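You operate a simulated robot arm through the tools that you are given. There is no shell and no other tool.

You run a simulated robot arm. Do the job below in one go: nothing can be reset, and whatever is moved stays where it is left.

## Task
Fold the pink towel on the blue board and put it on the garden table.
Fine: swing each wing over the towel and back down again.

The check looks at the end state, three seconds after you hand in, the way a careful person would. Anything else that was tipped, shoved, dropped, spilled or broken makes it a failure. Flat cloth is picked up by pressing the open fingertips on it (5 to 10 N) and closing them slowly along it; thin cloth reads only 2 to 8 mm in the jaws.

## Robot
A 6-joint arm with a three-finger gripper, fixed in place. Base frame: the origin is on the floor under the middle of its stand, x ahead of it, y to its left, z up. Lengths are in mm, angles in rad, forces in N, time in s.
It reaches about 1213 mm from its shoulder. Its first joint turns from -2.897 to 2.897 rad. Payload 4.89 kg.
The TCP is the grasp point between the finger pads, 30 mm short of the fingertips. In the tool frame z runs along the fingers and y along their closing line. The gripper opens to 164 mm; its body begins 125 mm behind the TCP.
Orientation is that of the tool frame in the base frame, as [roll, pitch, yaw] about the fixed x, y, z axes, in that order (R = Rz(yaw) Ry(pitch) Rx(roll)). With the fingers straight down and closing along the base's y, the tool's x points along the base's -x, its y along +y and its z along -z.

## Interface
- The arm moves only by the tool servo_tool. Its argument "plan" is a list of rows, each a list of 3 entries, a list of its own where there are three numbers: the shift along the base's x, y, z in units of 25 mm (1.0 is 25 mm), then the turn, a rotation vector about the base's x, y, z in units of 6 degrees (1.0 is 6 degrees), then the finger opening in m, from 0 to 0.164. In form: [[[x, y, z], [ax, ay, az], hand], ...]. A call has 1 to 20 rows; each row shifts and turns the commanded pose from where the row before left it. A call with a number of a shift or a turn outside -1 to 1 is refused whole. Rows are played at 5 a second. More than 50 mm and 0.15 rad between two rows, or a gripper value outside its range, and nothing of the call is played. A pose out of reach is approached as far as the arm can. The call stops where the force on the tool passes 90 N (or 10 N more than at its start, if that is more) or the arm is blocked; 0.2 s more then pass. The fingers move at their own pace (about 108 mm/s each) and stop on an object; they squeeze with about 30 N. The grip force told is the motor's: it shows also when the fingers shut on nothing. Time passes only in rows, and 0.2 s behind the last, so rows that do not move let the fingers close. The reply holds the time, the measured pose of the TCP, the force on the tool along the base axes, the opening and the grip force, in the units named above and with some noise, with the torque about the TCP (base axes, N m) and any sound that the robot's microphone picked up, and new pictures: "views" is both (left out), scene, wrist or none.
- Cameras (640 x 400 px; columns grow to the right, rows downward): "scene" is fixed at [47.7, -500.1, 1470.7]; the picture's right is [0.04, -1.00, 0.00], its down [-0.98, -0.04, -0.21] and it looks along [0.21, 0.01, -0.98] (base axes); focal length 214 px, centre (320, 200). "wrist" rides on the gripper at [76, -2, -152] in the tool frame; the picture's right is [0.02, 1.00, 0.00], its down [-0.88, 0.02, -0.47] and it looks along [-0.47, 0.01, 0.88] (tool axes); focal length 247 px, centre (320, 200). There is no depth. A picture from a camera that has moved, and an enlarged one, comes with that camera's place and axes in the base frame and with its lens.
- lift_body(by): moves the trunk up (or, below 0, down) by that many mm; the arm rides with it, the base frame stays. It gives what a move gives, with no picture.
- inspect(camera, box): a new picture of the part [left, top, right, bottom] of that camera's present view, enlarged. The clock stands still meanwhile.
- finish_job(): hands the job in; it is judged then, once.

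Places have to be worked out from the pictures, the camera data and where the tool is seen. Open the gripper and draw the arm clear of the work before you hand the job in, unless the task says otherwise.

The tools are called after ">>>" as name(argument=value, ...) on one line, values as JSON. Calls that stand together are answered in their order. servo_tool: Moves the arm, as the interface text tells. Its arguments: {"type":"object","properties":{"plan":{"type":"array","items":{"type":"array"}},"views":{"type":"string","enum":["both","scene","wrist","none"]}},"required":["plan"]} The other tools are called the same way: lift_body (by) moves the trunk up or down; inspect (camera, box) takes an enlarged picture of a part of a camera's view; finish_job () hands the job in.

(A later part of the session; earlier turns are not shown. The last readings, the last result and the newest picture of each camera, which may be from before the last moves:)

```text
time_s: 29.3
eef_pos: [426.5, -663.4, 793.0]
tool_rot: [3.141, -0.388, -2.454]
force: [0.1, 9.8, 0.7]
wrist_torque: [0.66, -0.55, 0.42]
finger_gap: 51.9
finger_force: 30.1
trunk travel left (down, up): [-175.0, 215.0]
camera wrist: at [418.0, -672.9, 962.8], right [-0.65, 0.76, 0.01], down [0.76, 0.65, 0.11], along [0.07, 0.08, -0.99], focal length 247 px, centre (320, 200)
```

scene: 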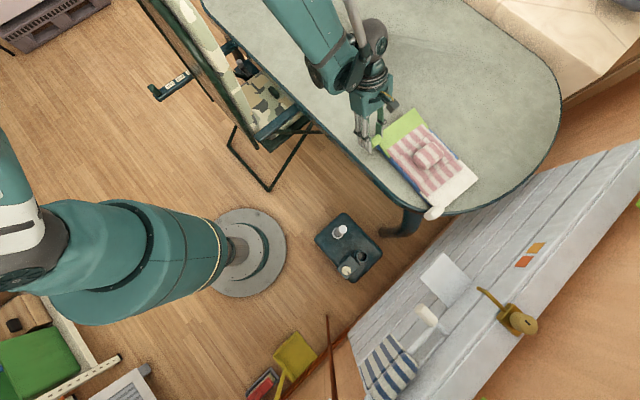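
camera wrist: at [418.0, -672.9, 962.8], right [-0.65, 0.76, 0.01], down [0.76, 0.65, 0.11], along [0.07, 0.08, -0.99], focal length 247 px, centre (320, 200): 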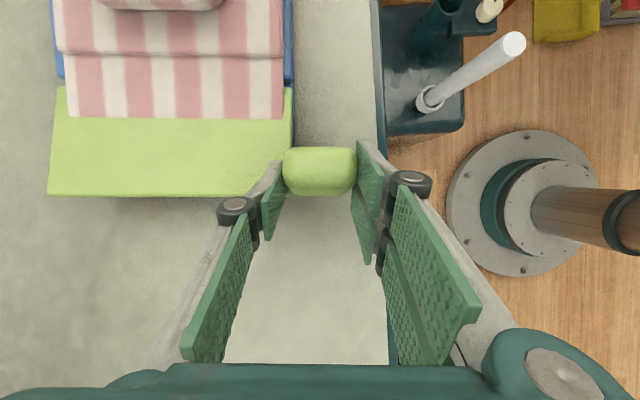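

The knob keeps its place in the grip and the wing seems to follow. I check with an enlarged scene view before going on.

>>> inspect(camera="scene", box=[340, 80, 500, 230])

>>> inspect(camera="wrist", box=[40, 0, 400, 260])

```text
2.67 times, centred on (420, 155) of scene
camera zoom: at [47.7, -500.1, 1470.7], right [0.04, -1.0, 0.0], down [-0.98, -0.04, -0.21], along [0.21, 0.01, -0.98], focal length 572 px, centre (53, 320)
```

zoom: 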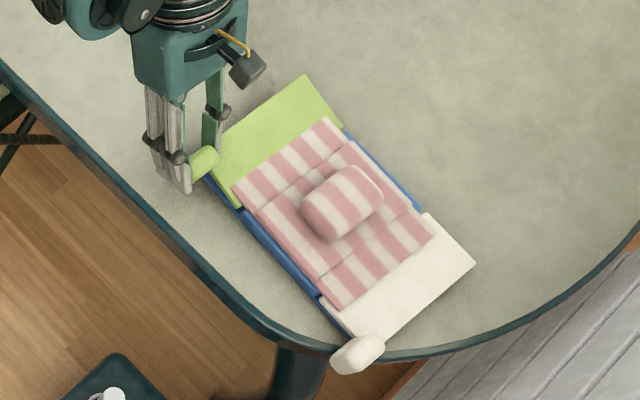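

```text
1.54 times, centred on (220, 130) of wrist
camera zoom: at [418.0, -672.9, 962.8], right [-0.65, 0.76, 0.01], down [0.76, 0.65, 0.11], along [0.07, 0.08, -0.99], focal length 380 px, centre (474, 308)
```

zoom: 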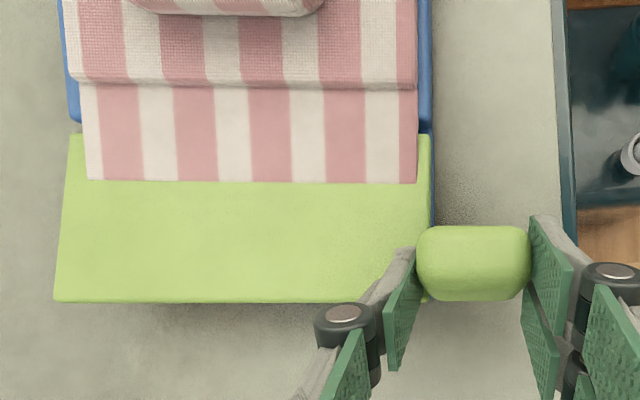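

The wing has lifted off its base (shadow beneath it) and follows rigidly. I continue the arc to 32°.

>>> servo_tool(plan=[[[-0.134, -0.11, 0.233], [0.423, -0.515, 0], 0.045], [[-0.146, -0.12, 0.22], [0.423, -0.515, 0], 0.045], [[-0.157, -0.13, 0.207], [0.423, -0.515, 0], 0.045], [[-0.168, -0.138, 0.192], [0.423, -0.515, 0], 0.045], [[-0.178, -0.147, 0.176], [0.423, -0.515, 0], 0.045], [[0, 0, 0], [0, 0, 0], 0.045]], views="both")

```text
time_s: 30.7
eef_pos: [408.5, -679.4, 818.1]
tool_rot: [3.141, -0.037, -2.454]
force: [12.1, 11.8, 11.6]
wrist_torque: [0.33, -0.21, 0.93]
finger_gap: 51.8
finger_force: 29.8
trunk travel left (down, up): [-175.0, 215.0]
camera wrist: at [354.9, -725.4, 973.9], right [-0.65, 0.76, 0.0], down [0.68, 0.59, 0.44], along [0.33, 0.29, -0.9], focal length 247 px, centre (320, 200)
```

scene: 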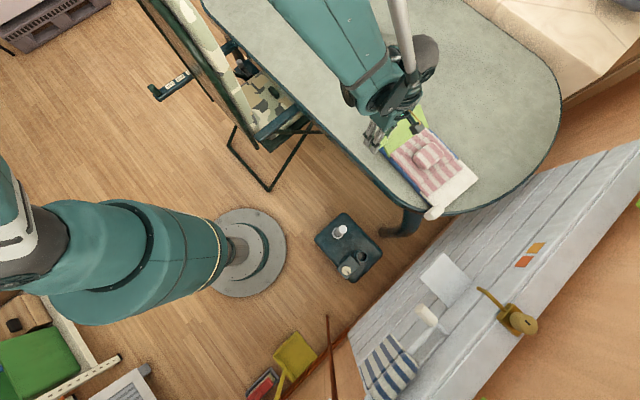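
wrist: 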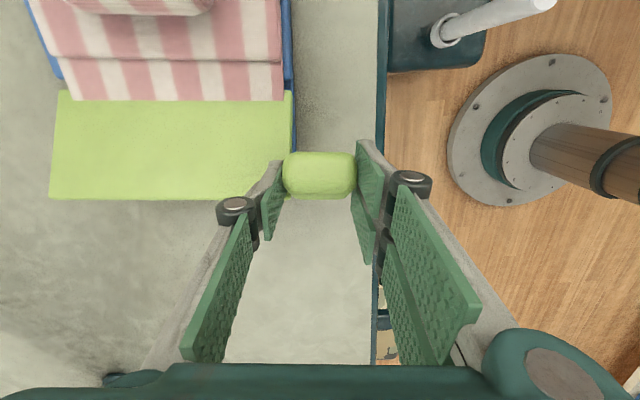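

The radial load (about 19 N outward) suggests the true hinge sits about 1–2 mm higher and further in, near c = -178.5, z = 735. I correct the arc for that and go on to 48°.

>>> servo_tool(plan=[[[-0.154, -0.127, 0.234], [0.423, -0.515, 0], 0.045], [[-0.193, -0.159, 0.15], [0.423, -0.515, 0], 0.045], [[-0.2, -0.165, 0.132], [0.423, -0.515, 0], 0.045], [[-0.208, -0.171, 0.114], [0.423, -0.515, 0], 0.045], [[0, 0, 0], [0, 0, 0], 0.045]], views="both")

```text
time_s: 31.9
eef_pos: [389.5, -695.5, 833.2]
tool_rot: [3.141, 0.241, -2.454]
force: [5.6, 6.6, 8.1]
wrist_torque: [0.15, -0.33, 1.09]
finger_gap: 51.8
finger_force: 30.1
trunk travel left (down, up): [-175.0, 215.0]
camera wrist: at [305.2, -766.4, 964.0], right [-0.65, 0.76, 0.0], down [0.56, 0.49, 0.67], along [0.51, 0.43, -0.74], focal length 247 px, centre (320, 200)
```

scene: 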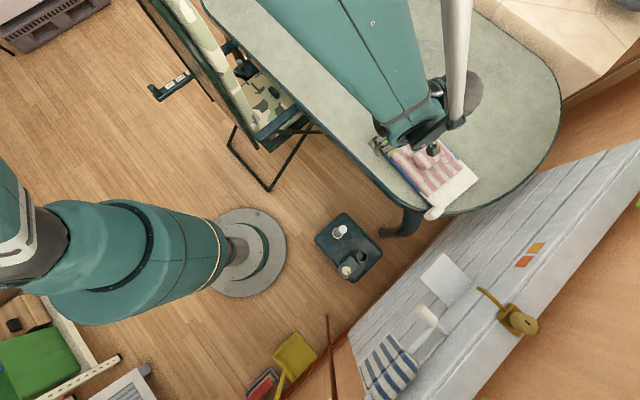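
wrist: 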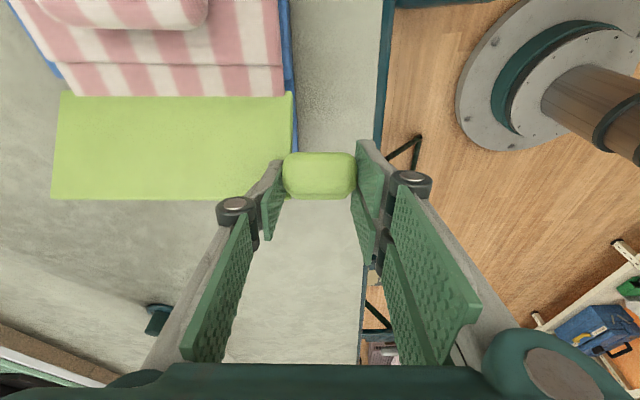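

Force dropped to about 14 N, so the corrected arc fits. I continue to 68°.

>>> servo_tool(plan=[[[-0.2035, -0.1674, 0.106], [0.423, -0.515, 0], 0.045], [[-0.2174, -0.1788, 0.075], [0.423, -0.515, 0], 0.045], [[-0.2211, -0.1819, 0.055], [0.423, -0.515, 0], 0.045], [[-0.2233, -0.1836, 0.035], [0.423, -0.515, 0], 0.045], [[-0.2248, -0.1849, 0.015], [0.423, -0.515, 0], 0.045], [[0, 0, 0], [0, 0, 0], 0.045]], views="both")

```text
time_s: 33.3
eef_pos: [362.5, -718.0, 841.7]
tool_rot: [3.141, 0.59, -2.453]
force: [5.7, 1.0, 10.6]
wrist_torque: [-0.36, -0.79, 0.93]
finger_gap: 51.5
finger_force: 29.8
trunk travel left (down, up): [-175.0, 215.0]
camera wrist: at [248.9, -813.2, 925.8], right [-0.65, 0.76, -0.01], down [0.35, 0.31, 0.88], along [0.68, 0.57, -0.47], focal length 247 px, centre (320, 200)
```

scene: 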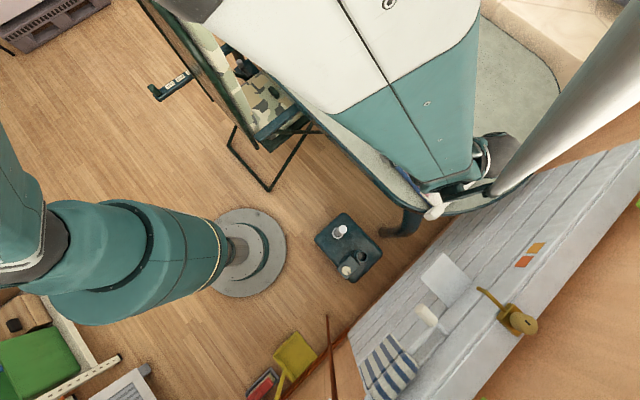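
wrist: 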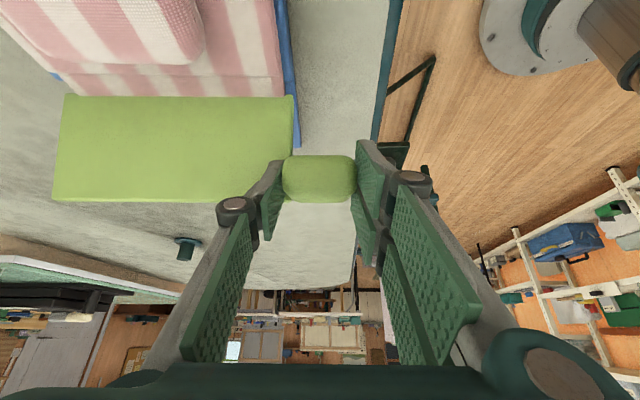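

The fit over the whole arc now gives the hinge at about c = -180, z = 736.6. I correct the radius and go on to 84°, where the tool leans about 50° inward.

>>> servo_tool(plan=[[[-0.2143, -0.1763, 0.09], [0.423, -0.515, 0], 0.045], [[-0.2254, -0.1854, -0.02], [0.423, -0.515, 0], 0.045], [[-0.2254, -0.1854, -0.04], [0.423, -0.515, 0], 0.045], [[-0.2223, -0.1829, -0.06], [0.423, -0.515, 0], 0.045], [[0, 0, 0], [0, 0, 0], 0.045]], views="wrist")

```text
time_s: 34.5
eef_pos: [340.7, -735.8, 840.8]
tool_rot: [3.14, 0.869, -2.455]
force: [1.5, 4.6, 0.1]
wrist_torque: [0.09, -0.26, 0.61]
finger_gap: 51.5
finger_force: 30.5
trunk travel left (down, up): [-175.0, 215.0]
camera wrist: at [213.7, -841.4, 881.1], right [-0.65, 0.76, -0.02], down [0.15, 0.15, 0.98], along [0.75, 0.63, -0.21], focal length 247 px, centre (320, 200)
```

wrist: 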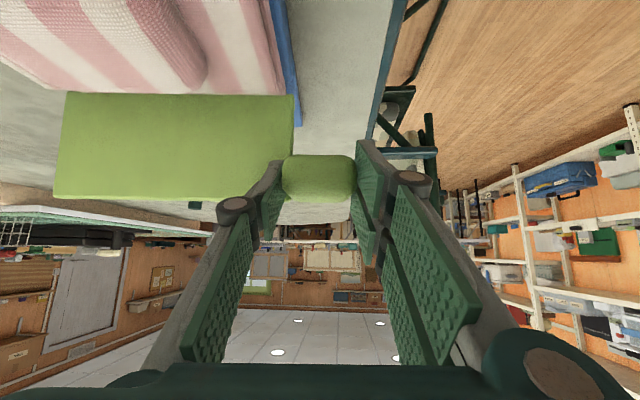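

Force is almost zero at 84°. I enlarge the wrist view to see what the towel's flap is doing.

>>> inspect(camera="wrist", box=[0, 0, 320, 210])

>>> inspect(camera="scene", box=[340, 80, 520, 230])

```text
1.90 times, centred on (160, 105) of wrist
camera zoom: at [213.7, -841.4, 881.1], right [-0.65, 0.76, -0.02], down [0.15, 0.15, 0.98], along [0.75, 0.63, -0.21], focal length 470 px, centre (625, 381)
```

zoom: 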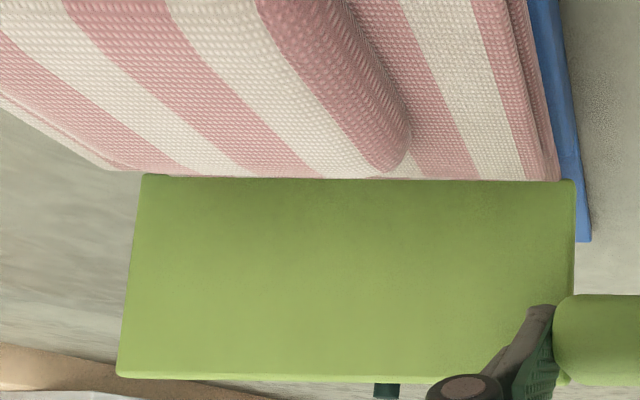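

```text
2.67 times, centred on (430, 155) of scene
camera zoom: at [47.7, -500.1, 1470.7], right [0.04, -1.0, 0.0], down [-0.98, -0.04, -0.21], along [0.21, 0.01, -0.98], focal length 572 px, centre (27, 320)
```

zoom: 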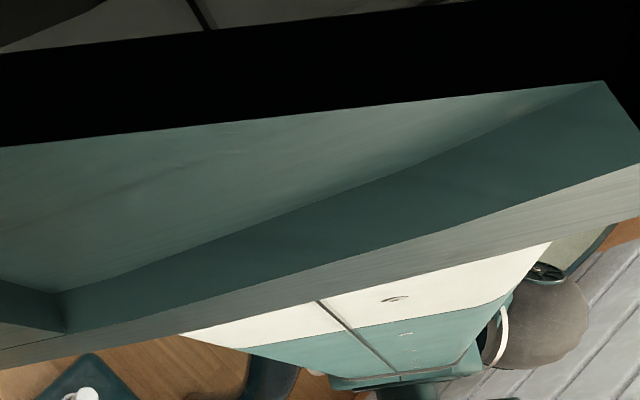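

The green wing stands nearly upright and has taken the towel's flap with it. Now I keep the tool's lean and carry the knob on along the arc, letting the wing pivot between the pads, to about 96°.

>>> servo_tool(plan=[[[-0.188, -0.155, -0.04], [0, 0, 0], 0.045], [[-0.188, -0.155, -0.06], [0, 0, 0], 0.045], [[-0.182, -0.15, -0.076], [0, 0, 0], 0.045], [[0, 0, 0], [0, 0, 0], 0.045]], views="wrist")

```text
time_s: 35.5
eef_pos: [327.1, -747.9, 836.4]
tool_rot: [-3.14, 0.87, -2.452]
force: [5.3, 2.6, 18.0]
wrist_torque: [0.1, -1.25, 1.12]
finger_gap: 52.3
finger_force: 29.5
trunk travel left (down, up): [-175.0, 215.0]
camera wrist: at [200.2, -852.6, 877.4], right [-0.65, 0.76, -0.02], down [0.15, 0.15, 0.98], along [0.75, 0.63, -0.21], focal length 247 px, centre (320, 200)
```

wrist: 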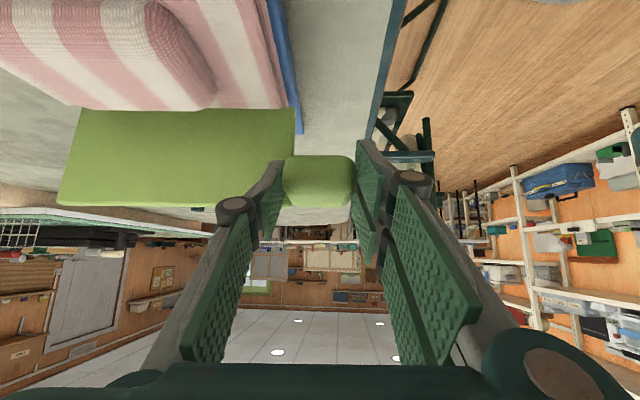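

The wing pivots in the pads as intended (force about 19 N). I carry on to 112°.

>>> servo_tool(plan=[[[-0.179, -0.147, -0.092], [0, 0, 0], 0.045], [[-0.173, -0.142, -0.108], [0, 0, 0], 0.045], [[-0.167, -0.137, -0.12], [0, 0, 0], 0.045], [[-0.161, -0.132, -0.14], [0, 0, 0], 0.045], [[0, 0, 0], [0, 0, 0], 0.045]], views="wrist")

```text
time_s: 36.7
eef_pos: [309.9, -762.3, 822.7]
tool_rot: [3.14, 0.868, -2.454]
force: [14.9, 5.0, 5.7]
wrist_torque: [-0.65, -0.78, 0.97]
finger_gap: 52.2
finger_force: 29.9
trunk travel left (down, up): [-175.0, 215.0]
camera wrist: at [182.6, -866.9, 864.6], right [-0.65, 0.76, -0.02], down [0.15, 0.15, 0.98], along [0.75, 0.63, -0.21], focal length 247 px, centre (320, 200)
```

wrist: 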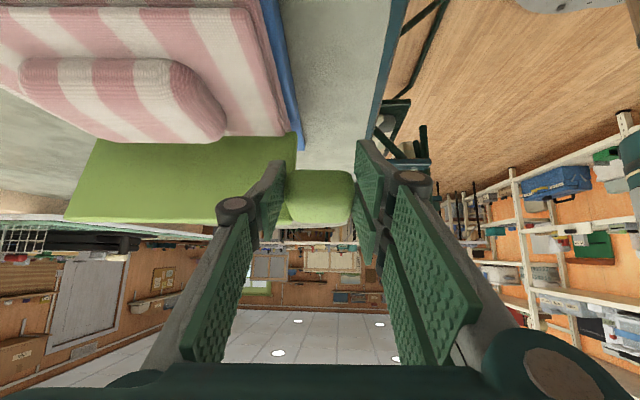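

The wing is at about 112° and still follows. I continue to 128°, watching the force for contact with the towel's thick middle.

>>> servo_tool(plan=[[[-0.124, -0.102, -0.152], [0, 0, 0], 0.045], [[-0.142, -0.117, -0.164], [0, 0, 0], 0.045], [[-0.136, -0.112, -0.18], [0, 0, 0], 0.045], [[-0.124, -0.102, -0.188], [0, 0, 0], 0.045], [[0, 0, 0], [0, 0, 0], 0.045]], views="wrist")

```text
time_s: 37.9
eef_pos: [296.4, -771.9, 807.0]
tool_rot: [-3.142, 0.868, -2.455]
force: [-0.9, 2.2, 4.5]
wrist_torque: [-0.39, 0.08, 0.41]
finger_gap: 51.9
finger_force: 29.9
trunk travel left (down, up): [-175.0, 215.0]
camera wrist: at [169.0, -877.7, 847.5], right [-0.65, 0.76, -0.02], down [0.15, 0.15, 0.98], along [0.75, 0.63, -0.21], focal length 247 px, centre (320, 200)
```

wrist: 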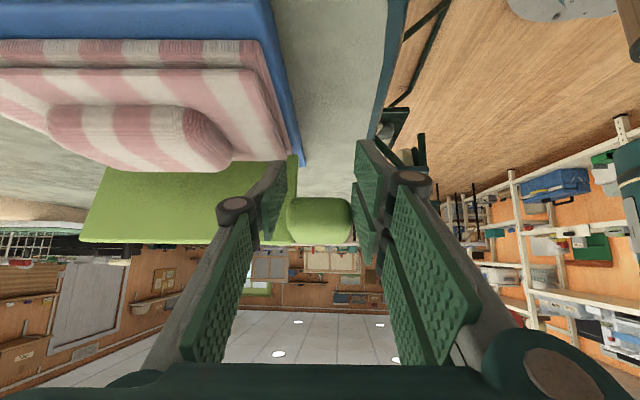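

Force is nearly zero at about 128°. I enlarge the view to see how far the wing is from the towel's thick middle.

>>> inspect(camera="wrist", box=[40, 60, 360, 260])

```text
2.00 times, centred on (200, 160) of wrist
camera zoom: at [169.0, -877.7, 847.5], right [-0.65, 0.76, -0.02], down [0.15, 0.15, 0.98], along [0.75, 0.63, -0.21], focal length 494 px, centre (560, 280)
```

zoom: 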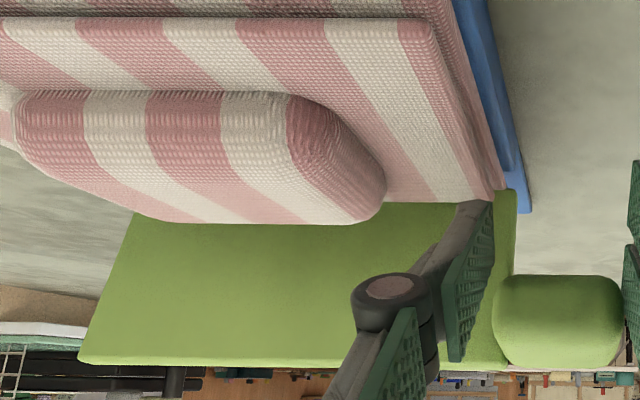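

There's still a gap. I go on by 8° more and read the force.

>>> servo_tool(plan=[[[-0.114, -0.094, -0.2], [0, 0, 0], 0.045], [[-0.102, -0.084, -0.212], [0, 0, 0], 0.045], [[0, 0, 0], [0, 0, 0], 0.045]], views="wrist")

```text
time_s: 38.7
eef_pos: [290.9, -774.9, 797.2]
tool_rot: [-3.139, 0.867, -2.454]
force: [-2.0, 2.3, -1.0]
wrist_torque: [-0.07, 0.0, 0.17]
finger_gap: 46.4
finger_force: 1.8
trunk travel left (down, up): [-175.0, 215.0]
camera wrist: at [163.6, -881.5, 838.1], right [-0.64, 0.76, -0.02], down [0.15, 0.15, 0.98], along [0.75, 0.63, -0.21], focal length 247 px, centre (320, 200)
```

wrist: 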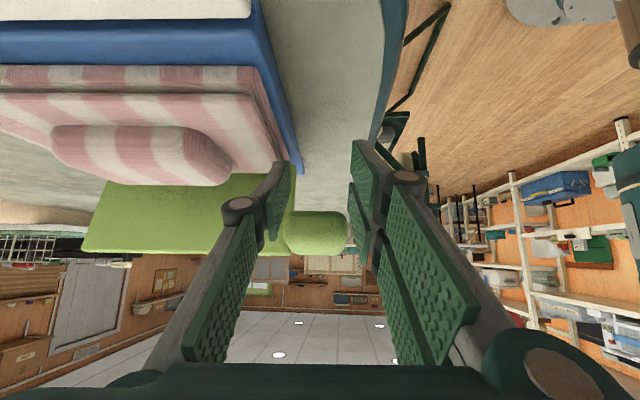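

The pads have slipped off the knob (gap 46 mm, no grip force), yet the wing appears to stay where it is. I look closely before doing anything.

>>> inspect(camera="wrist", box=[60, 60, 380, 270])

>>> inspect(camera="scene", box=[340, 80, 520, 230])

```text
1.90 times, centred on (220, 165) of wrist
camera zoom: at [163.6, -881.5, 838.1], right [-0.64, 0.76, -0.02], down [0.15, 0.15, 0.98], along [0.75, 0.63, -0.21], focal length 470 px, centre (510, 267)
```

zoom: 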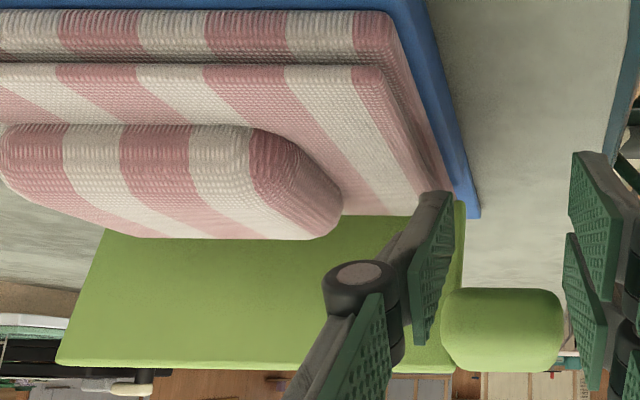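

```text
2.67 times, centred on (430, 155) of scene
camera zoom: at [47.7, -500.1, 1470.7], right [0.04, -1.0, 0.0], down [-0.98, -0.04, -0.21], along [0.21, 0.01, -0.98], focal length 572 px, centre (27, 320)
```

zoom: 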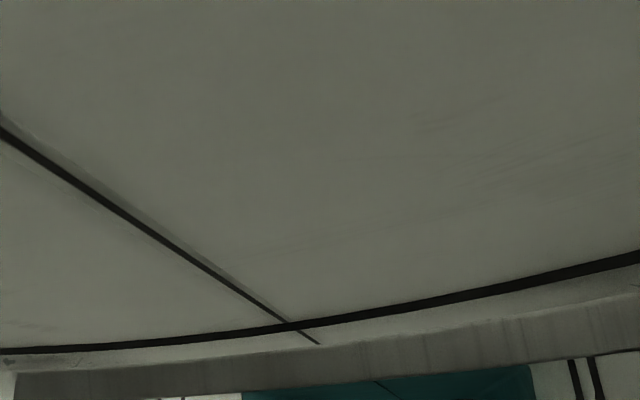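

The wing leans on the towel's middle at about 128–130°, over the towel; the pads simply slid off when it stopped moving. I withdraw backwards along the finger direction, clear of the knob, and look.

>>> servo_tool(plan=[[[-0.276, -0.227, 0.3], [0, 0, 0], 0.047], [[-0.552, -0.454, 0.6], [0, 0, 0], 0.047], [[-0.552, -0.454, 0.6], [0, 0, 0], 0.047], [[-0.552, -0.454, 0.6], [0, 0, 0], 0.047], [[0, 0, 0.4], [0, 0, 0], 0.047]], views="both")

```text
time_s: 39.9
eef_pos: [273.3, -815.1, 860.9]
tool_rot: [-3.126, 0.857, -2.454]
force: [0.0, -0.1, 0.0]
wrist_torque: [-0.01, -0.05, -0.01]
finger_gap: 47.1
finger_force: 0.1
out of reach, approached as far as the arm can: row 2, 3, 4, 5
trunk travel left (down, up): [-175.0, 215.0]
camera wrist: at [145.6, -917.6, 902.9], right [-0.64, 0.77, -0.03], down [0.15, 0.16, 0.98], along [0.76, 0.62, -0.22], focal length 247 px, centre (320, 200)
```

scene: 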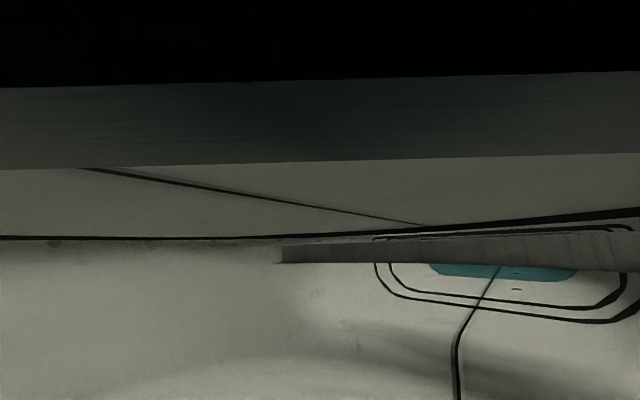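
wrist: 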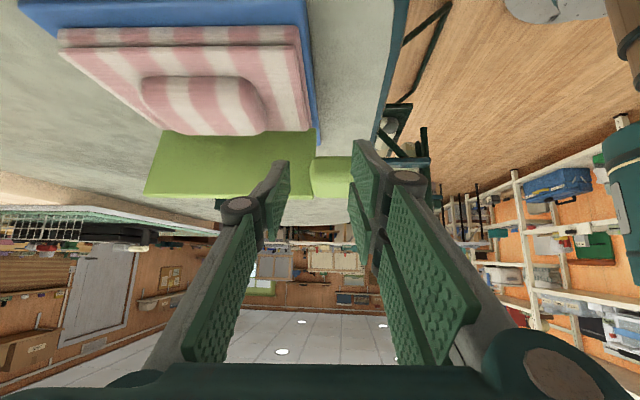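

The wing seems to stand more upright than I assumed. I enlarge the wrist view to work out its true angle.

>>> inspect(camera="wrist", box=[20, 0, 380, 225])

>>> inspect(camera="wrist", box=[120, 100, 360, 225])

```text
1.78 times, centred on (200, 112) of wrist
camera zoom: at [145.6, -917.6, 902.9], right [-0.64, 0.77, -0.03], down [0.15, 0.16, 0.98], along [0.76, 0.62, -0.22], focal length 439 px, centre (533, 356)
```

zoom: 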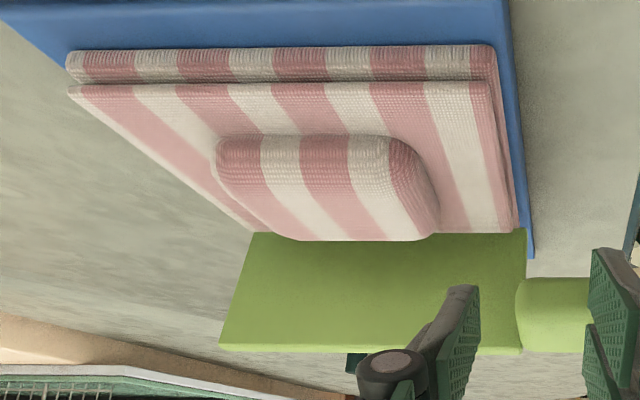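

```text
2.67 times, centred on (240, 162) of wrist
camera zoom: at [145.6, -917.6, 902.9], right [-0.64, 0.77, -0.03], down [0.15, 0.16, 0.98], along [0.76, 0.62, -0.22], focal length 659 px, centre (533, 300)
```

zoom: 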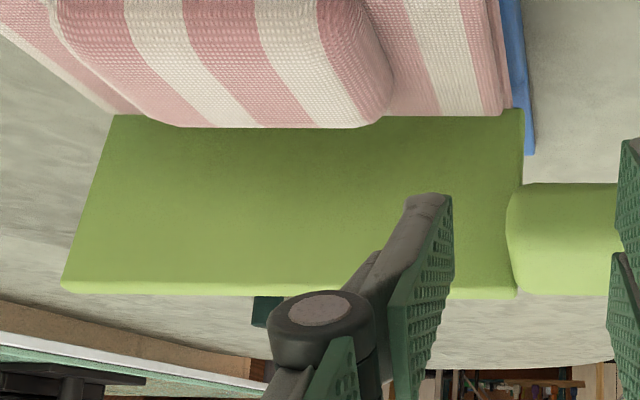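

My reading is that the wing stopped near 96° (just past upright) and stands there by itself, while the knob slid through the pads. I back off upwards and straighten the tool to see everything from above.

>>> servo_tool(plan=[[[0, 0, 0.6], [0, 0, 0], 0.06], [[0, 0, 0.6], [-0.58, 0.705, 0], 0.06], [[0, 0, 0.6], [-0.58, 0.705, 0], 0.06], [[0, 0, 0.6], [-0.58, 0.705, 0], 0.06], [[0, 0, 0.6], [-0.58, 0.705, 0], 0.06], [[0, 0, 0.6], [-0.58, 0.705, 0], 0.06], [[0, 0, 0.6], [-0.58, 0.705, 0], 0.06], [[0, 0, 0.4], [-0.58, 0.705, 0], 0.06], [[0, 0, 0], [-0.58, 0.705, 0], 0.06], [[0, 0, 0], [-0.58, 0.705, 0], 0.06], [[0, 0, 0], [0, 0, 0], 0.06]], views="both")

```text
time_s: 42.3
eef_pos: [279.1, -813.9, 975.0]
tool_rot: [3.141, 0.009, -2.453]
force: [-0.6, 0.1, 0.2]
wrist_torque: [-0.03, 0.05, -0.03]
finger_gap: 60.0
finger_force: 0.1
out of reach, approached as far as the arm can: row 1
trunk travel left (down, up): [-175.0, 215.0]
camera wrist: at [221.4, -863.7, 1126.5], right [-0.65, 0.76, 0.0], down [0.67, 0.57, 0.48], along [0.36, 0.31, -0.88], focal length 247 px, centre (320, 200)
```

scene: 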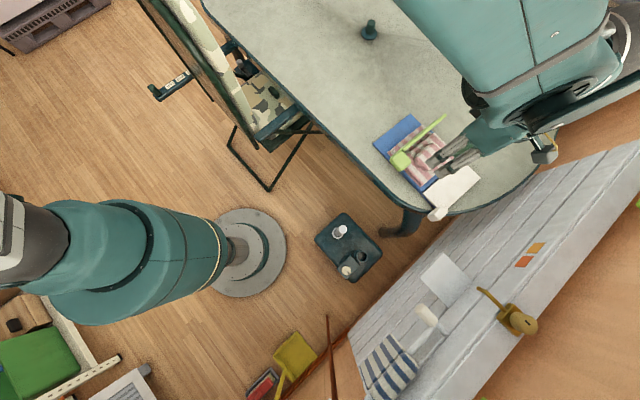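
wrist: 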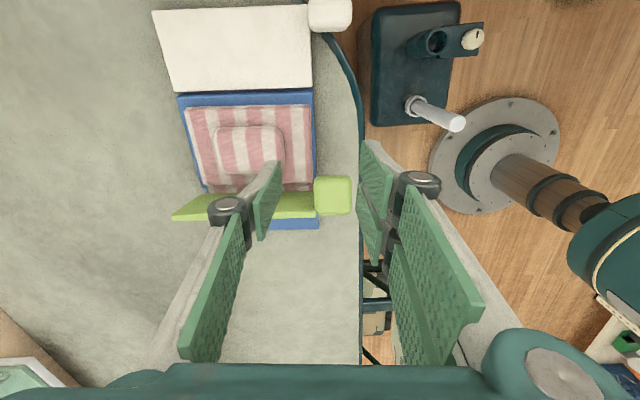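

>>> inspect(camera="wrist", box=[140, 0, 380, 240])

>>> inspect(camera="scene", box=[360, 100, 500, 230])

```text
1.67 times, centred on (260, 120) of wrist
camera zoom: at [221.4, -863.7, 1126.5], right [-0.65, 0.76, 0.0], down [0.67, 0.57, 0.48], along [0.36, 0.31, -0.88], focal length 412 px, centre (420, 333)
```

zoom: 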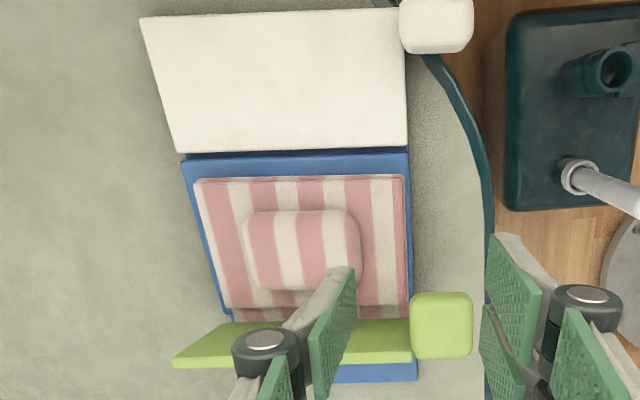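

```text
3.08 times, centred on (430, 165) of scene
camera zoom: at [47.7, -500.1, 1470.7], right [0.04, -1.0, 0.0], down [-0.98, -0.04, -0.21], along [0.21, 0.01, -0.98], focal length 660 px, centre (-18, 308)
```

zoom: 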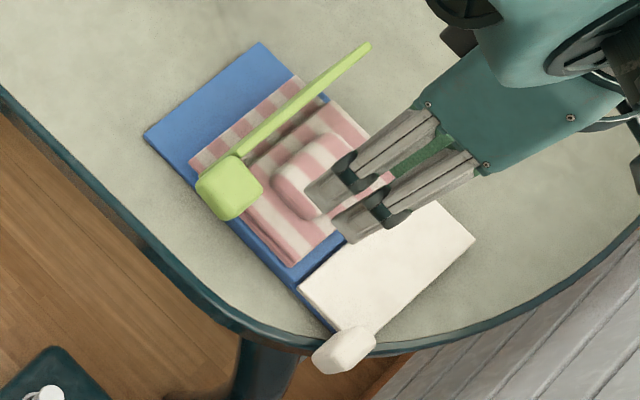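

The towel's white-side edge is now inside the blue panel, so its outline has changed. I enlarge the scene picture around the upright wing to understand the flaps.

>>> inspect(camera="scene", box=[385, 105, 455, 175])

>>> inspect(camera="wrist", box=[160, 80, 340, 240])

```text
5.71 times, centred on (420, 140) of scene
camera zoom: at [47.7, -500.1, 1470.7], right [0.04, -1.0, 0.0], down [-0.98, -0.04, -0.21], along [0.21, 0.01, -0.98], focal length 1226 px, centre (-251, 543)
```

zoom: 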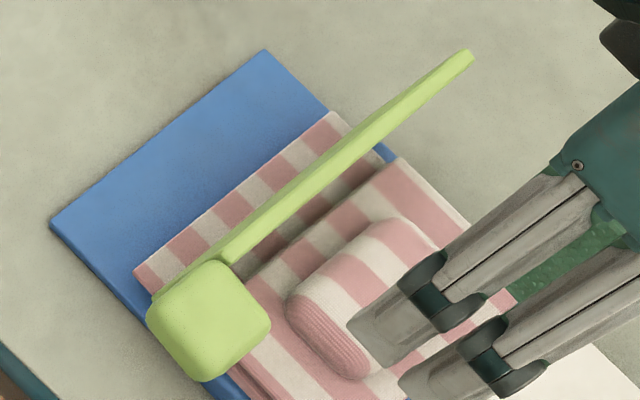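

```text
2.50 times, centred on (250, 160) of wrist
camera zoom: at [221.4, -863.7, 1126.5], right [-0.65, 0.76, 0.0], down [0.67, 0.57, 0.48], along [0.36, 0.31, -0.88], focal length 617 px, centre (495, 300)
```

zoom: 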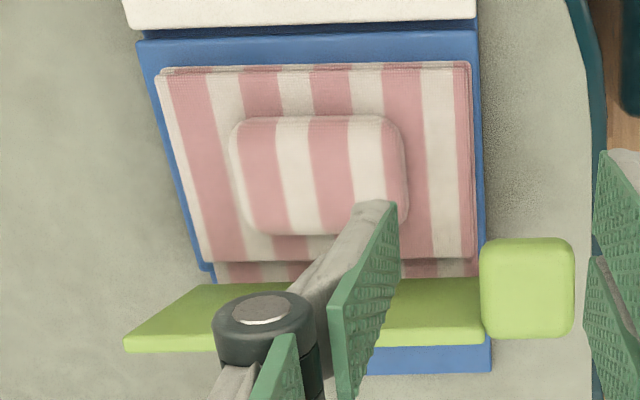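

The green wing has reached its stop just past upright (about 100–105°) and rests there by itself, and one towel flap is folded in. I'll regrip its knob from the inside to lower it in a controlled way: first to a stand-off pose leaning 40° inward.

>>> servo_tool(plan=[[[0.036, 0.167, -0.375], [0.529, -0.643, 0], 0.085], [[0.036, 0.167, -0.375], [0.529, -0.643, 0], 0.085], [[0.036, 0.167, -0.375], [0.529, -0.643, 0], 0.085], [[0.036, 0.167, -0.375], [0.529, -0.643, 0], 0.085], [[0.036, 0.167, -0.375], [0.529, -0.643, 0], 0.085], [[0.036, 0.167, -0.375], [0.529, -0.643, 0], 0.085], [[0.036, 0.167, -0.375], [0.529, -0.643, 0], 0.085], [[0.036, 0.167, -0.375], [0.529, -0.643, 0], 0.085], [[0, 0, 0], [0, 0, 0], 0.085]], views="both")

```text
time_s: 44.3
eef_pos: [287.3, -779.9, 898.7]
tool_rot: [3.141, 0.707, -2.453]
force: [-0.2, -0.4, -0.2]
wrist_torque: [0.05, -0.02, 0.02]
finger_gap: 85.1
finger_force: 0.0
trunk travel left (down, up): [-175.0, 215.0]
camera wrist: at [166.9, -880.3, 965.3], right [-0.65, 0.76, -0.01], down [0.27, 0.24, 0.93], along [0.71, 0.6, -0.36], focal length 247 px, centre (320, 200)
```

scene: 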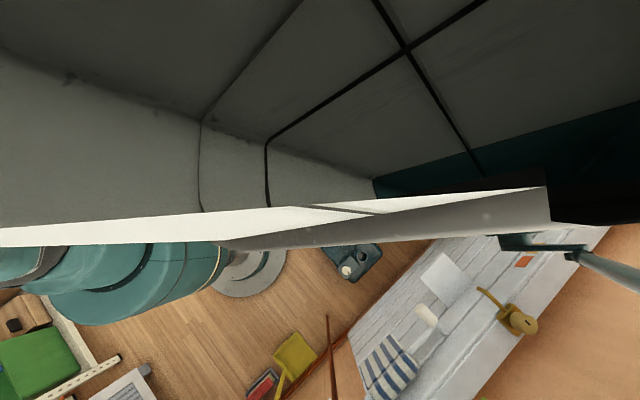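
wrist: 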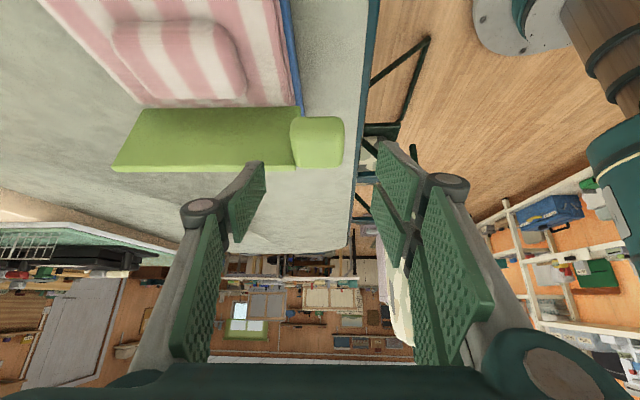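

The knob's place fits my estimate (c ≈ -214, z ≈ 814). I move in from the inner side so the thumb passes behind the knob's far face without touching the wing edge.

>>> servo_tool(plan=[[[0.282, 0.128, -0.8], [0, 0, 0], 0.085], [[0.282, 0.128, -0.8], [0, 0, 0], 0.085], [[0.402, 0.33, -0.46], [0, 0, 0], 0.085], [[0.3, 0.245, -0.36], [0, 0, 0], 0.085], [[0, 0, 0], [0, 0, 0], 0.085]], views="wrist")

```text
time_s: 45.5
eef_pos: [319.4, -758.8, 839.3]
tool_rot: [-3.141, 0.706, -2.455]
force: [-0.6, -0.2, -0.5]
wrist_torque: [0.03, 0.02, 0.0]
finger_gap: 84.6
finger_force: 0.0
trunk travel left (down, up): [-175.0, 215.0]
camera wrist: at [198.7, -859.4, 906.4], right [-0.65, 0.76, -0.01], down [0.27, 0.25, 0.93], along [0.71, 0.6, -0.36], focal length 247 px, centre (320, 200)
```

wrist: 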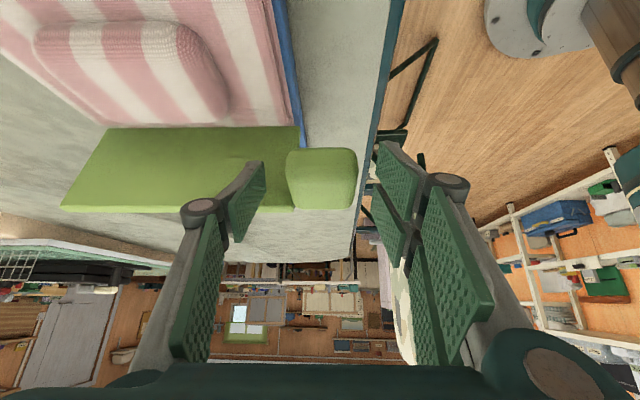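

The knob lies well between the pads. I close slowly on it.

>>> servo_tool(plan=[[[0.05, 0.04, -0.08], [0, 0, 0], 0.078], [[0, 0, 0], [0, 0, 0], 0.07], [[0, 0, 0], [0, 0, 0], 0.063], [[0, 0, 0], [0, 0, 0], 0.057], [[0, 0, 0], [0, 0, 0], 0.052], [[0, 0, 0], [0, 0, 0], 0.045], [[0, 0, 0], [0, 0, 0], 0.045]], views="wrist")

```text
time_s: 47.1
eef_pos: [320.2, -757.7, 837.7]
tool_rot: [-3.141, 0.705, -2.453]
force: [1.0, 13.6, 1.1]
wrist_torque: [0.29, -0.65, 1.6]
finger_gap: 52.6
finger_force: 29.8
trunk travel left (down, up): [-175.0, 215.0]
camera wrist: at [200.2, -858.2, 904.3], right [-0.65, 0.76, -0.01], down [0.27, 0.25, 0.93], along [0.71, 0.6, -0.36], focal length 247 px, centre (320, 200)
```

wrist: 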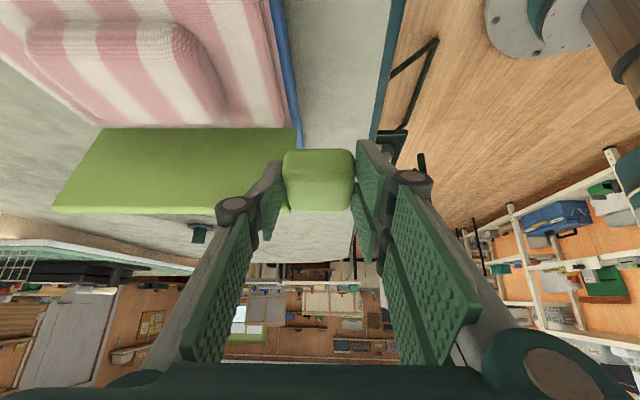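

The knob is held again (52.6 mm, 30 N). I start the reverse swing about the hinge, 16° in 4° steps, with a small sideways correction.

>>> servo_tool(plan=[[[0.134, 0.29, 0.14], [-0.423, 0.515, 0], 0.045], [[0.2288, 0.1882, 0.12], [-0.423, 0.515, 0], 0.045], [[0.2347, 0.193, 0.098], [-0.423, 0.515, 0], 0.045], [[0.2393, 0.1969, 0.078], [-0.423, 0.515, 0], 0.045], [[0, 0, 0], [0, 0, 0], 0.045]], views="wrist")

```text
time_s: 48.3
eef_pos: [342.1, -736.6, 848.0]
tool_rot: [3.139, 0.425, -2.453]
force: [3.9, 1.7, 0.0]
wrist_torque: [-0.12, -0.51, 1.28]
finger_gap: 52.6
finger_force: 30.7
trunk travel left (down, up): [-175.0, 215.0]
camera wrist: at [240.8, -821.8, 955.2], right [-0.65, 0.76, -0.01], down [0.46, 0.4, 0.8], along [0.61, 0.51, -0.61], focal length 247 px, centre (320, 200)
```

wrist: 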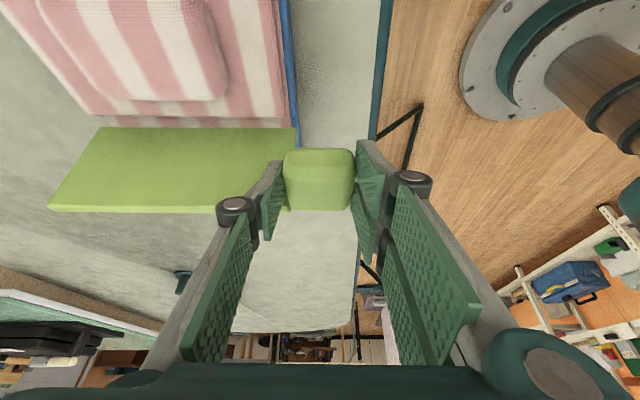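

Force is only about 4 N; the wing follows. I continue 28° more.

>>> servo_tool(plan=[[[0.243, 0.1999, 0.055], [-0.423, 0.515, 0], 0.045], [[0.2455, 0.2019, 0.034], [-0.423, 0.515, 0], 0.045], [[0.2467, 0.2029, 0.011], [-0.423, 0.515, 0], 0.045], [[0.2467, 0.2029, -0.011], [-0.423, 0.515, 0], 0.045], [[0.2455, 0.2019, -0.034], [-0.423, 0.515, 0], 0.045], [[0.243, 0.1999, -0.055], [-0.423, 0.515, 0], 0.045], [[0.2393, 0.1969, -0.078], [-0.423, 0.515, 0], 0.045], [[0, 0, 0], [0, 0, 0], 0.045]], views="wrist")

```text
time_s: 50.1
eef_pos: [383.7, -702.7, 846.2]
tool_rot: [3.14, -0.064, -2.453]
force: [1.6, 0.1, -0.4]
wrist_torque: [0.4, -0.3, 0.93]
finger_gap: 51.8
finger_force: 29.6
trunk travel left (down, up): [-175.0, 215.0]
camera wrist: at [333.2, -745.5, 1003.1], right [-0.65, 0.76, 0.0], down [0.69, 0.59, 0.42], along [0.31, 0.27, -0.91], focal length 247 px, centre (320, 200)
```

wrist: 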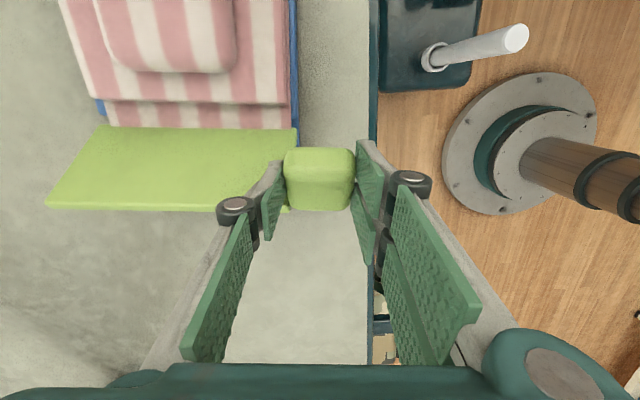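

All smooth, hardly any load. I carry on lowering another 28°.

>>> servo_tool(plan=[[[0.2347, 0.193, -0.098], [-0.423, 0.515, 0], 0.045], [[0.2288, 0.1882, -0.12], [-0.423, 0.515, 0], 0.045], [[0.2217, 0.1824, -0.14], [-0.423, 0.515, 0], 0.045], [[0.214, 0.176, -0.16], [-0.423, 0.515, 0], 0.045], [[0.2044, 0.1681, -0.179], [-0.423, 0.515, 0], 0.045], [[0.1945, 0.16, -0.197], [-0.423, 0.515, 0], 0.045], [[0.1834, 0.1509, -0.214], [-0.423, 0.515, 0], 0.045], [[0, 0, 0], [0, 0, 0], 0.045]], views="both")

```text
time_s: 51.9
eef_pos: [419.9, -670.4, 816.7]
tool_rot: [3.141, -0.552, -2.453]
force: [-1.0, -1.4, 1.0]
wrist_torque: [0.1, -0.43, -0.42]
finger_gap: 51.7
finger_force: 30.6
trunk travel left (down, up): [-175.0, 215.0]
camera wrist: at [433.0, -661.5, 987.4], right [-0.65, 0.76, 0.01], down [0.76, 0.65, -0.06], along [-0.05, -0.03, -1.0], focal length 247 px, centre (320, 200)
```

scene: 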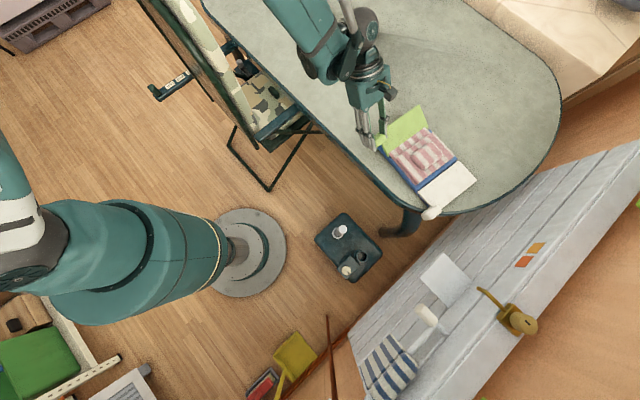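
wrist: 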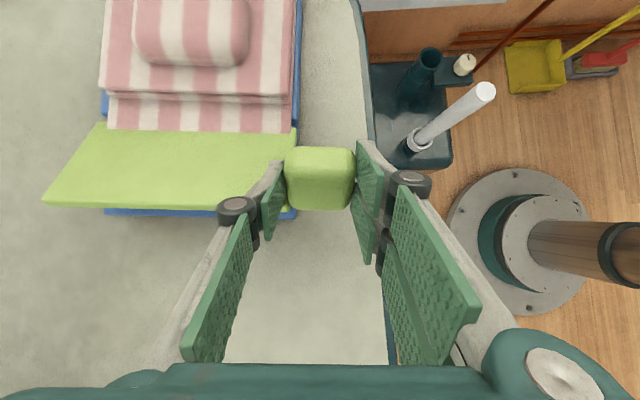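

About 31° remain. I continue to roughly 11°.

>>> servo_tool(plan=[[[0.1714, 0.141, -0.23], [-0.423, 0.515, 0], 0.045], [[0.1587, 0.1306, -0.245], [-0.423, 0.515, 0], 0.045], [[0.1448, 0.1191, -0.258], [-0.423, 0.515, 0], 0.045], [[0.1309, 0.1077, -0.271], [-0.423, 0.515, 0], 0.045], [[0.1158, 0.0953, -0.282], [-0.423, 0.515, 0], 0.045], [[0, 0, 0], [0, 0, 0], 0.045]], views="both")

```text
time_s: 53.3
eef_pos: [439.0, -656.6, 786.0]
tool_rot: [3.139, -0.902, -2.456]
force: [-3.4, -10.0, 0.6]
wrist_torque: [-0.65, -0.18, -0.54]
finger_gap: 51.6
finger_force: 29.9
trunk travel left (down, up): [-175.0, 215.0]
camera wrist: at [495.5, -611.0, 941.0], right [-0.64, 0.76, 0.02], down [0.7, 0.6, -0.4], along [-0.31, -0.24, -0.92], focal length 247 px, centre (320, 200)
```

scene: 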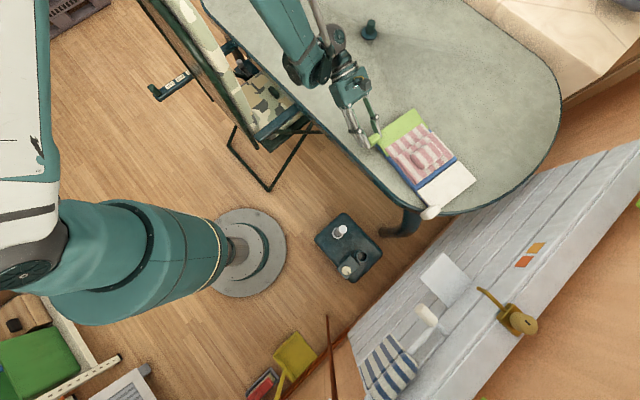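
wrist: 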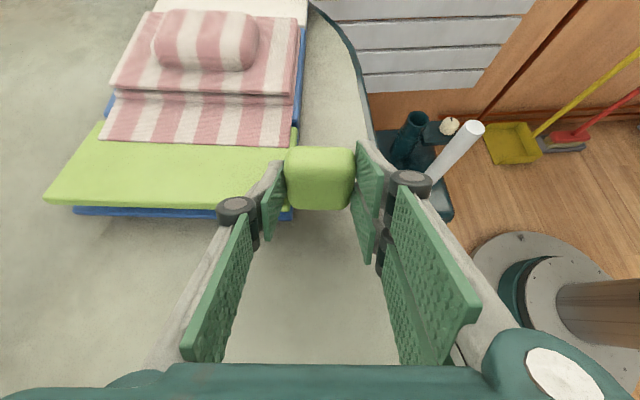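

The wing is about 10° open; its base edge is visible below it. I lower 8° more and watch for contact.

>>> servo_tool(plan=[[[0.1004, 0.0826, -0.292], [-0.423, 0.515, 0], 0.045], [[0.0846, 0.0696, -0.3], [-0.423, 0.515, 0], 0.045], [[0, 0, 0], [0, 0, 0], 0.045]], views="wrist")

```text
time_s: 54.1
eef_pos: [443.5, -652.8, 769.3]
tool_rot: [3.141, -1.038, -2.454]
force: [-7.4, -2.9, -0.2]
wrist_torque: [-0.65, -0.15, -0.49]
finger_gap: 51.5
finger_force: 30.1
trunk travel left (down, up): [-175.0, 215.0]
camera wrist: at [516.6, -594.1, 914.2], right [-0.64, 0.77, 0.02], down [0.65, 0.56, -0.52], along [-0.41, -0.32, -0.85], focal length 247 px, centre (320, 200)
```

wrist: 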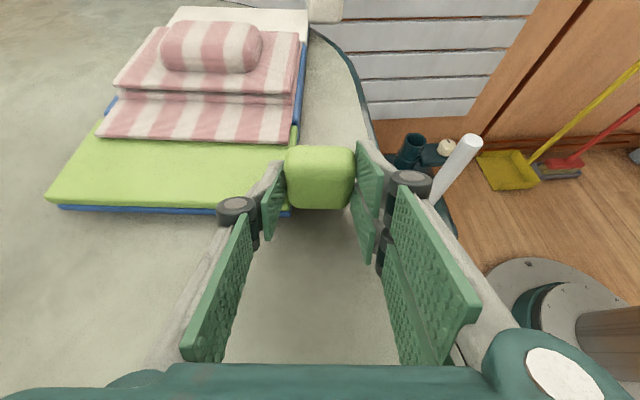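

Nearly flat now. I lower in finer steps of 1.5°.

>>> servo_tool(plan=[[[0.028, 0.023, -0.115], [-0.159, 0.193, 0], 0.045], [[0.026, 0.021, -0.116], [-0.159, 0.193, 0], 0.045], [[0, 0, 0], [0, 0, 0], 0.045]], views="wrist")

```text
time_s: 54.9
eef_pos: [445.7, -651.6, 767.0]
tool_rot: [-3.14, -1.094, -2.454]
force: [-2.7, -7.6, 22.8]
wrist_torque: [-0.84, 0.11, -0.28]
finger_gap: 51.7
finger_force: 30.0
trunk travel left (down, up): [-175.0, 215.0]
camera wrist: at [523.3, -588.5, 904.8], right [-0.64, 0.77, 0.02], down [0.63, 0.54, -0.56], along [-0.44, -0.35, -0.83], focal length 247 px, centre (320, 200)
```

wrist: 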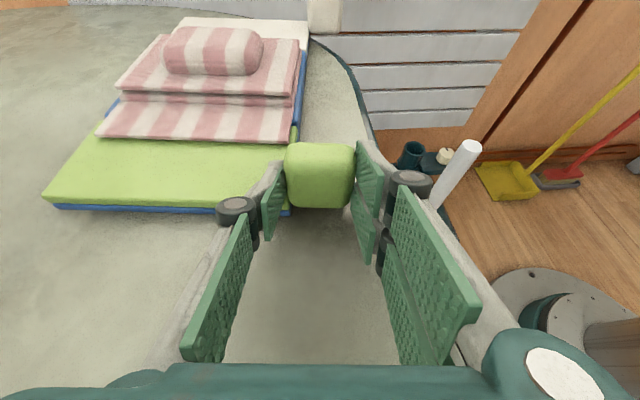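

The upward force of 23 N shows the wing is back down on its base. I release the knob and withdraw along the finger direction.

>>> servo_tool(plan=[[[0, 0, 0.05], [0, 0, 0], 0.055], [[0, 0, 0], [0, 0, 0], 0.07], [[0, 0, 0], [0, 0, 0], 0.085], [[0.137, 0.113, 0.092], [0, 0, 0], 0.09], [[0.55, 0.45, 0.37], [0, 0, 0], 0.09], [[0.68, 0.56, 0.46], [0, 0, 0], 0.09], [[0.68, 0.56, 0.46], [0, 0, 0], 0.09], [[0.68, 0.56, 0.46], [0, 0, 0], 0.09]], views="both")

```text
time_s: 56.7
eef_pos: [513.3, -594.3, 812.1]
tool_rot: [3.141, -1.093, -2.456]
force: [-0.3, -0.4, 0.0]
wrist_torque: [0.05, -0.02, -0.03]
finger_gap: 90.1
finger_force: 0.1
trunk travel left (down, up): [-175.0, 215.0]
camera wrist: at [591.6, -531.2, 950.4], right [-0.64, 0.77, 0.02], down [0.63, 0.54, -0.56], along [-0.44, -0.35, -0.83], focal length 247 px, centre (320, 200)
```

scene: 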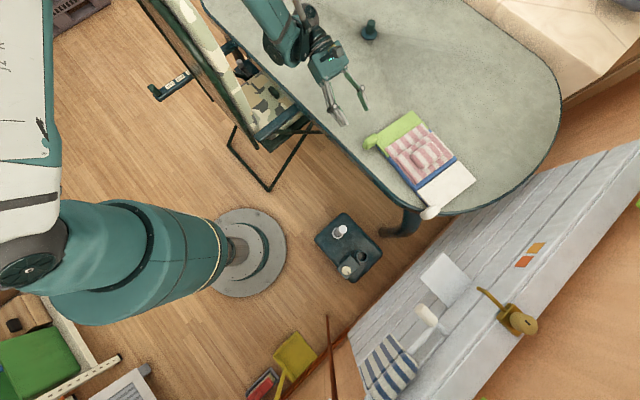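
wrist: 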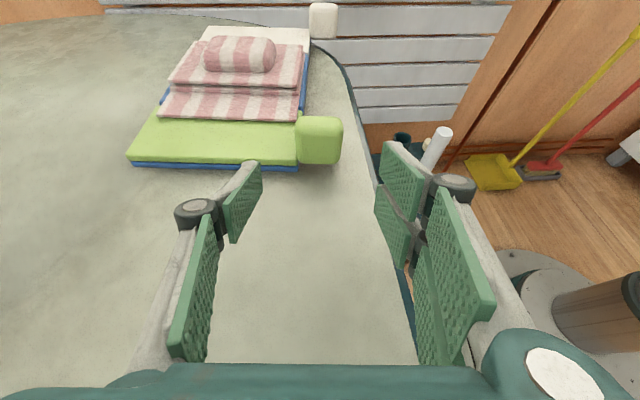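

>>> inspect(camera="scene", box=[355, 95, 495, 225])

>>> inspect(camera="wrist", box=[110, 0, 380, 190])

```text
3.08 times, centred on (425, 160) of scene
camera zoom: at [47.7, -500.1, 1470.7], right [0.04, -1.0, 0.0], down [-0.98, -0.04, -0.21], along [0.21, 0.01, -0.98], focal length 660 px, centre (-3, 323)
```

zoom: 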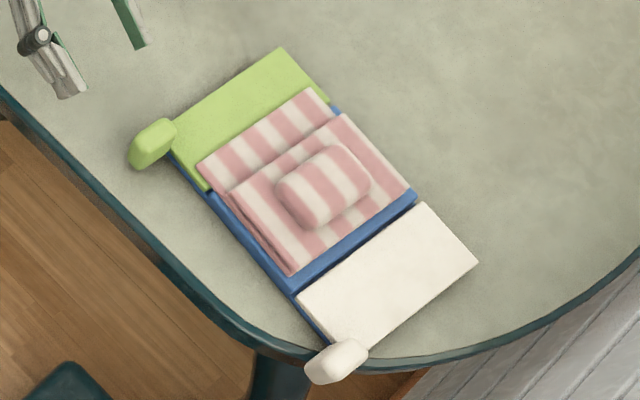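

```text
2.11 times, centred on (245, 95) of wrist
camera zoom: at [591.6, -531.2, 950.4], right [-0.64, 0.77, 0.02], down [0.63, 0.54, -0.56], along [-0.44, -0.35, -0.83], focal length 520 px, centre (478, 421)
```

zoom: 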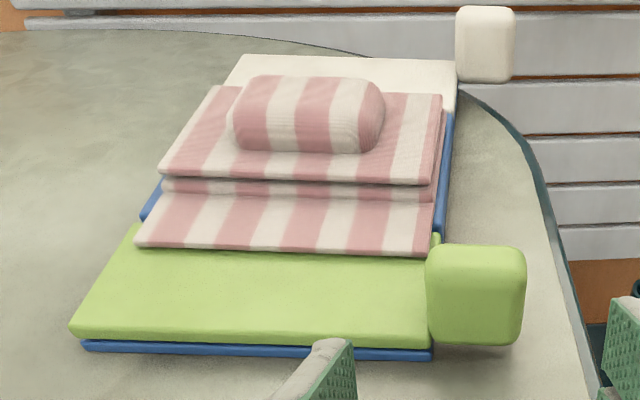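

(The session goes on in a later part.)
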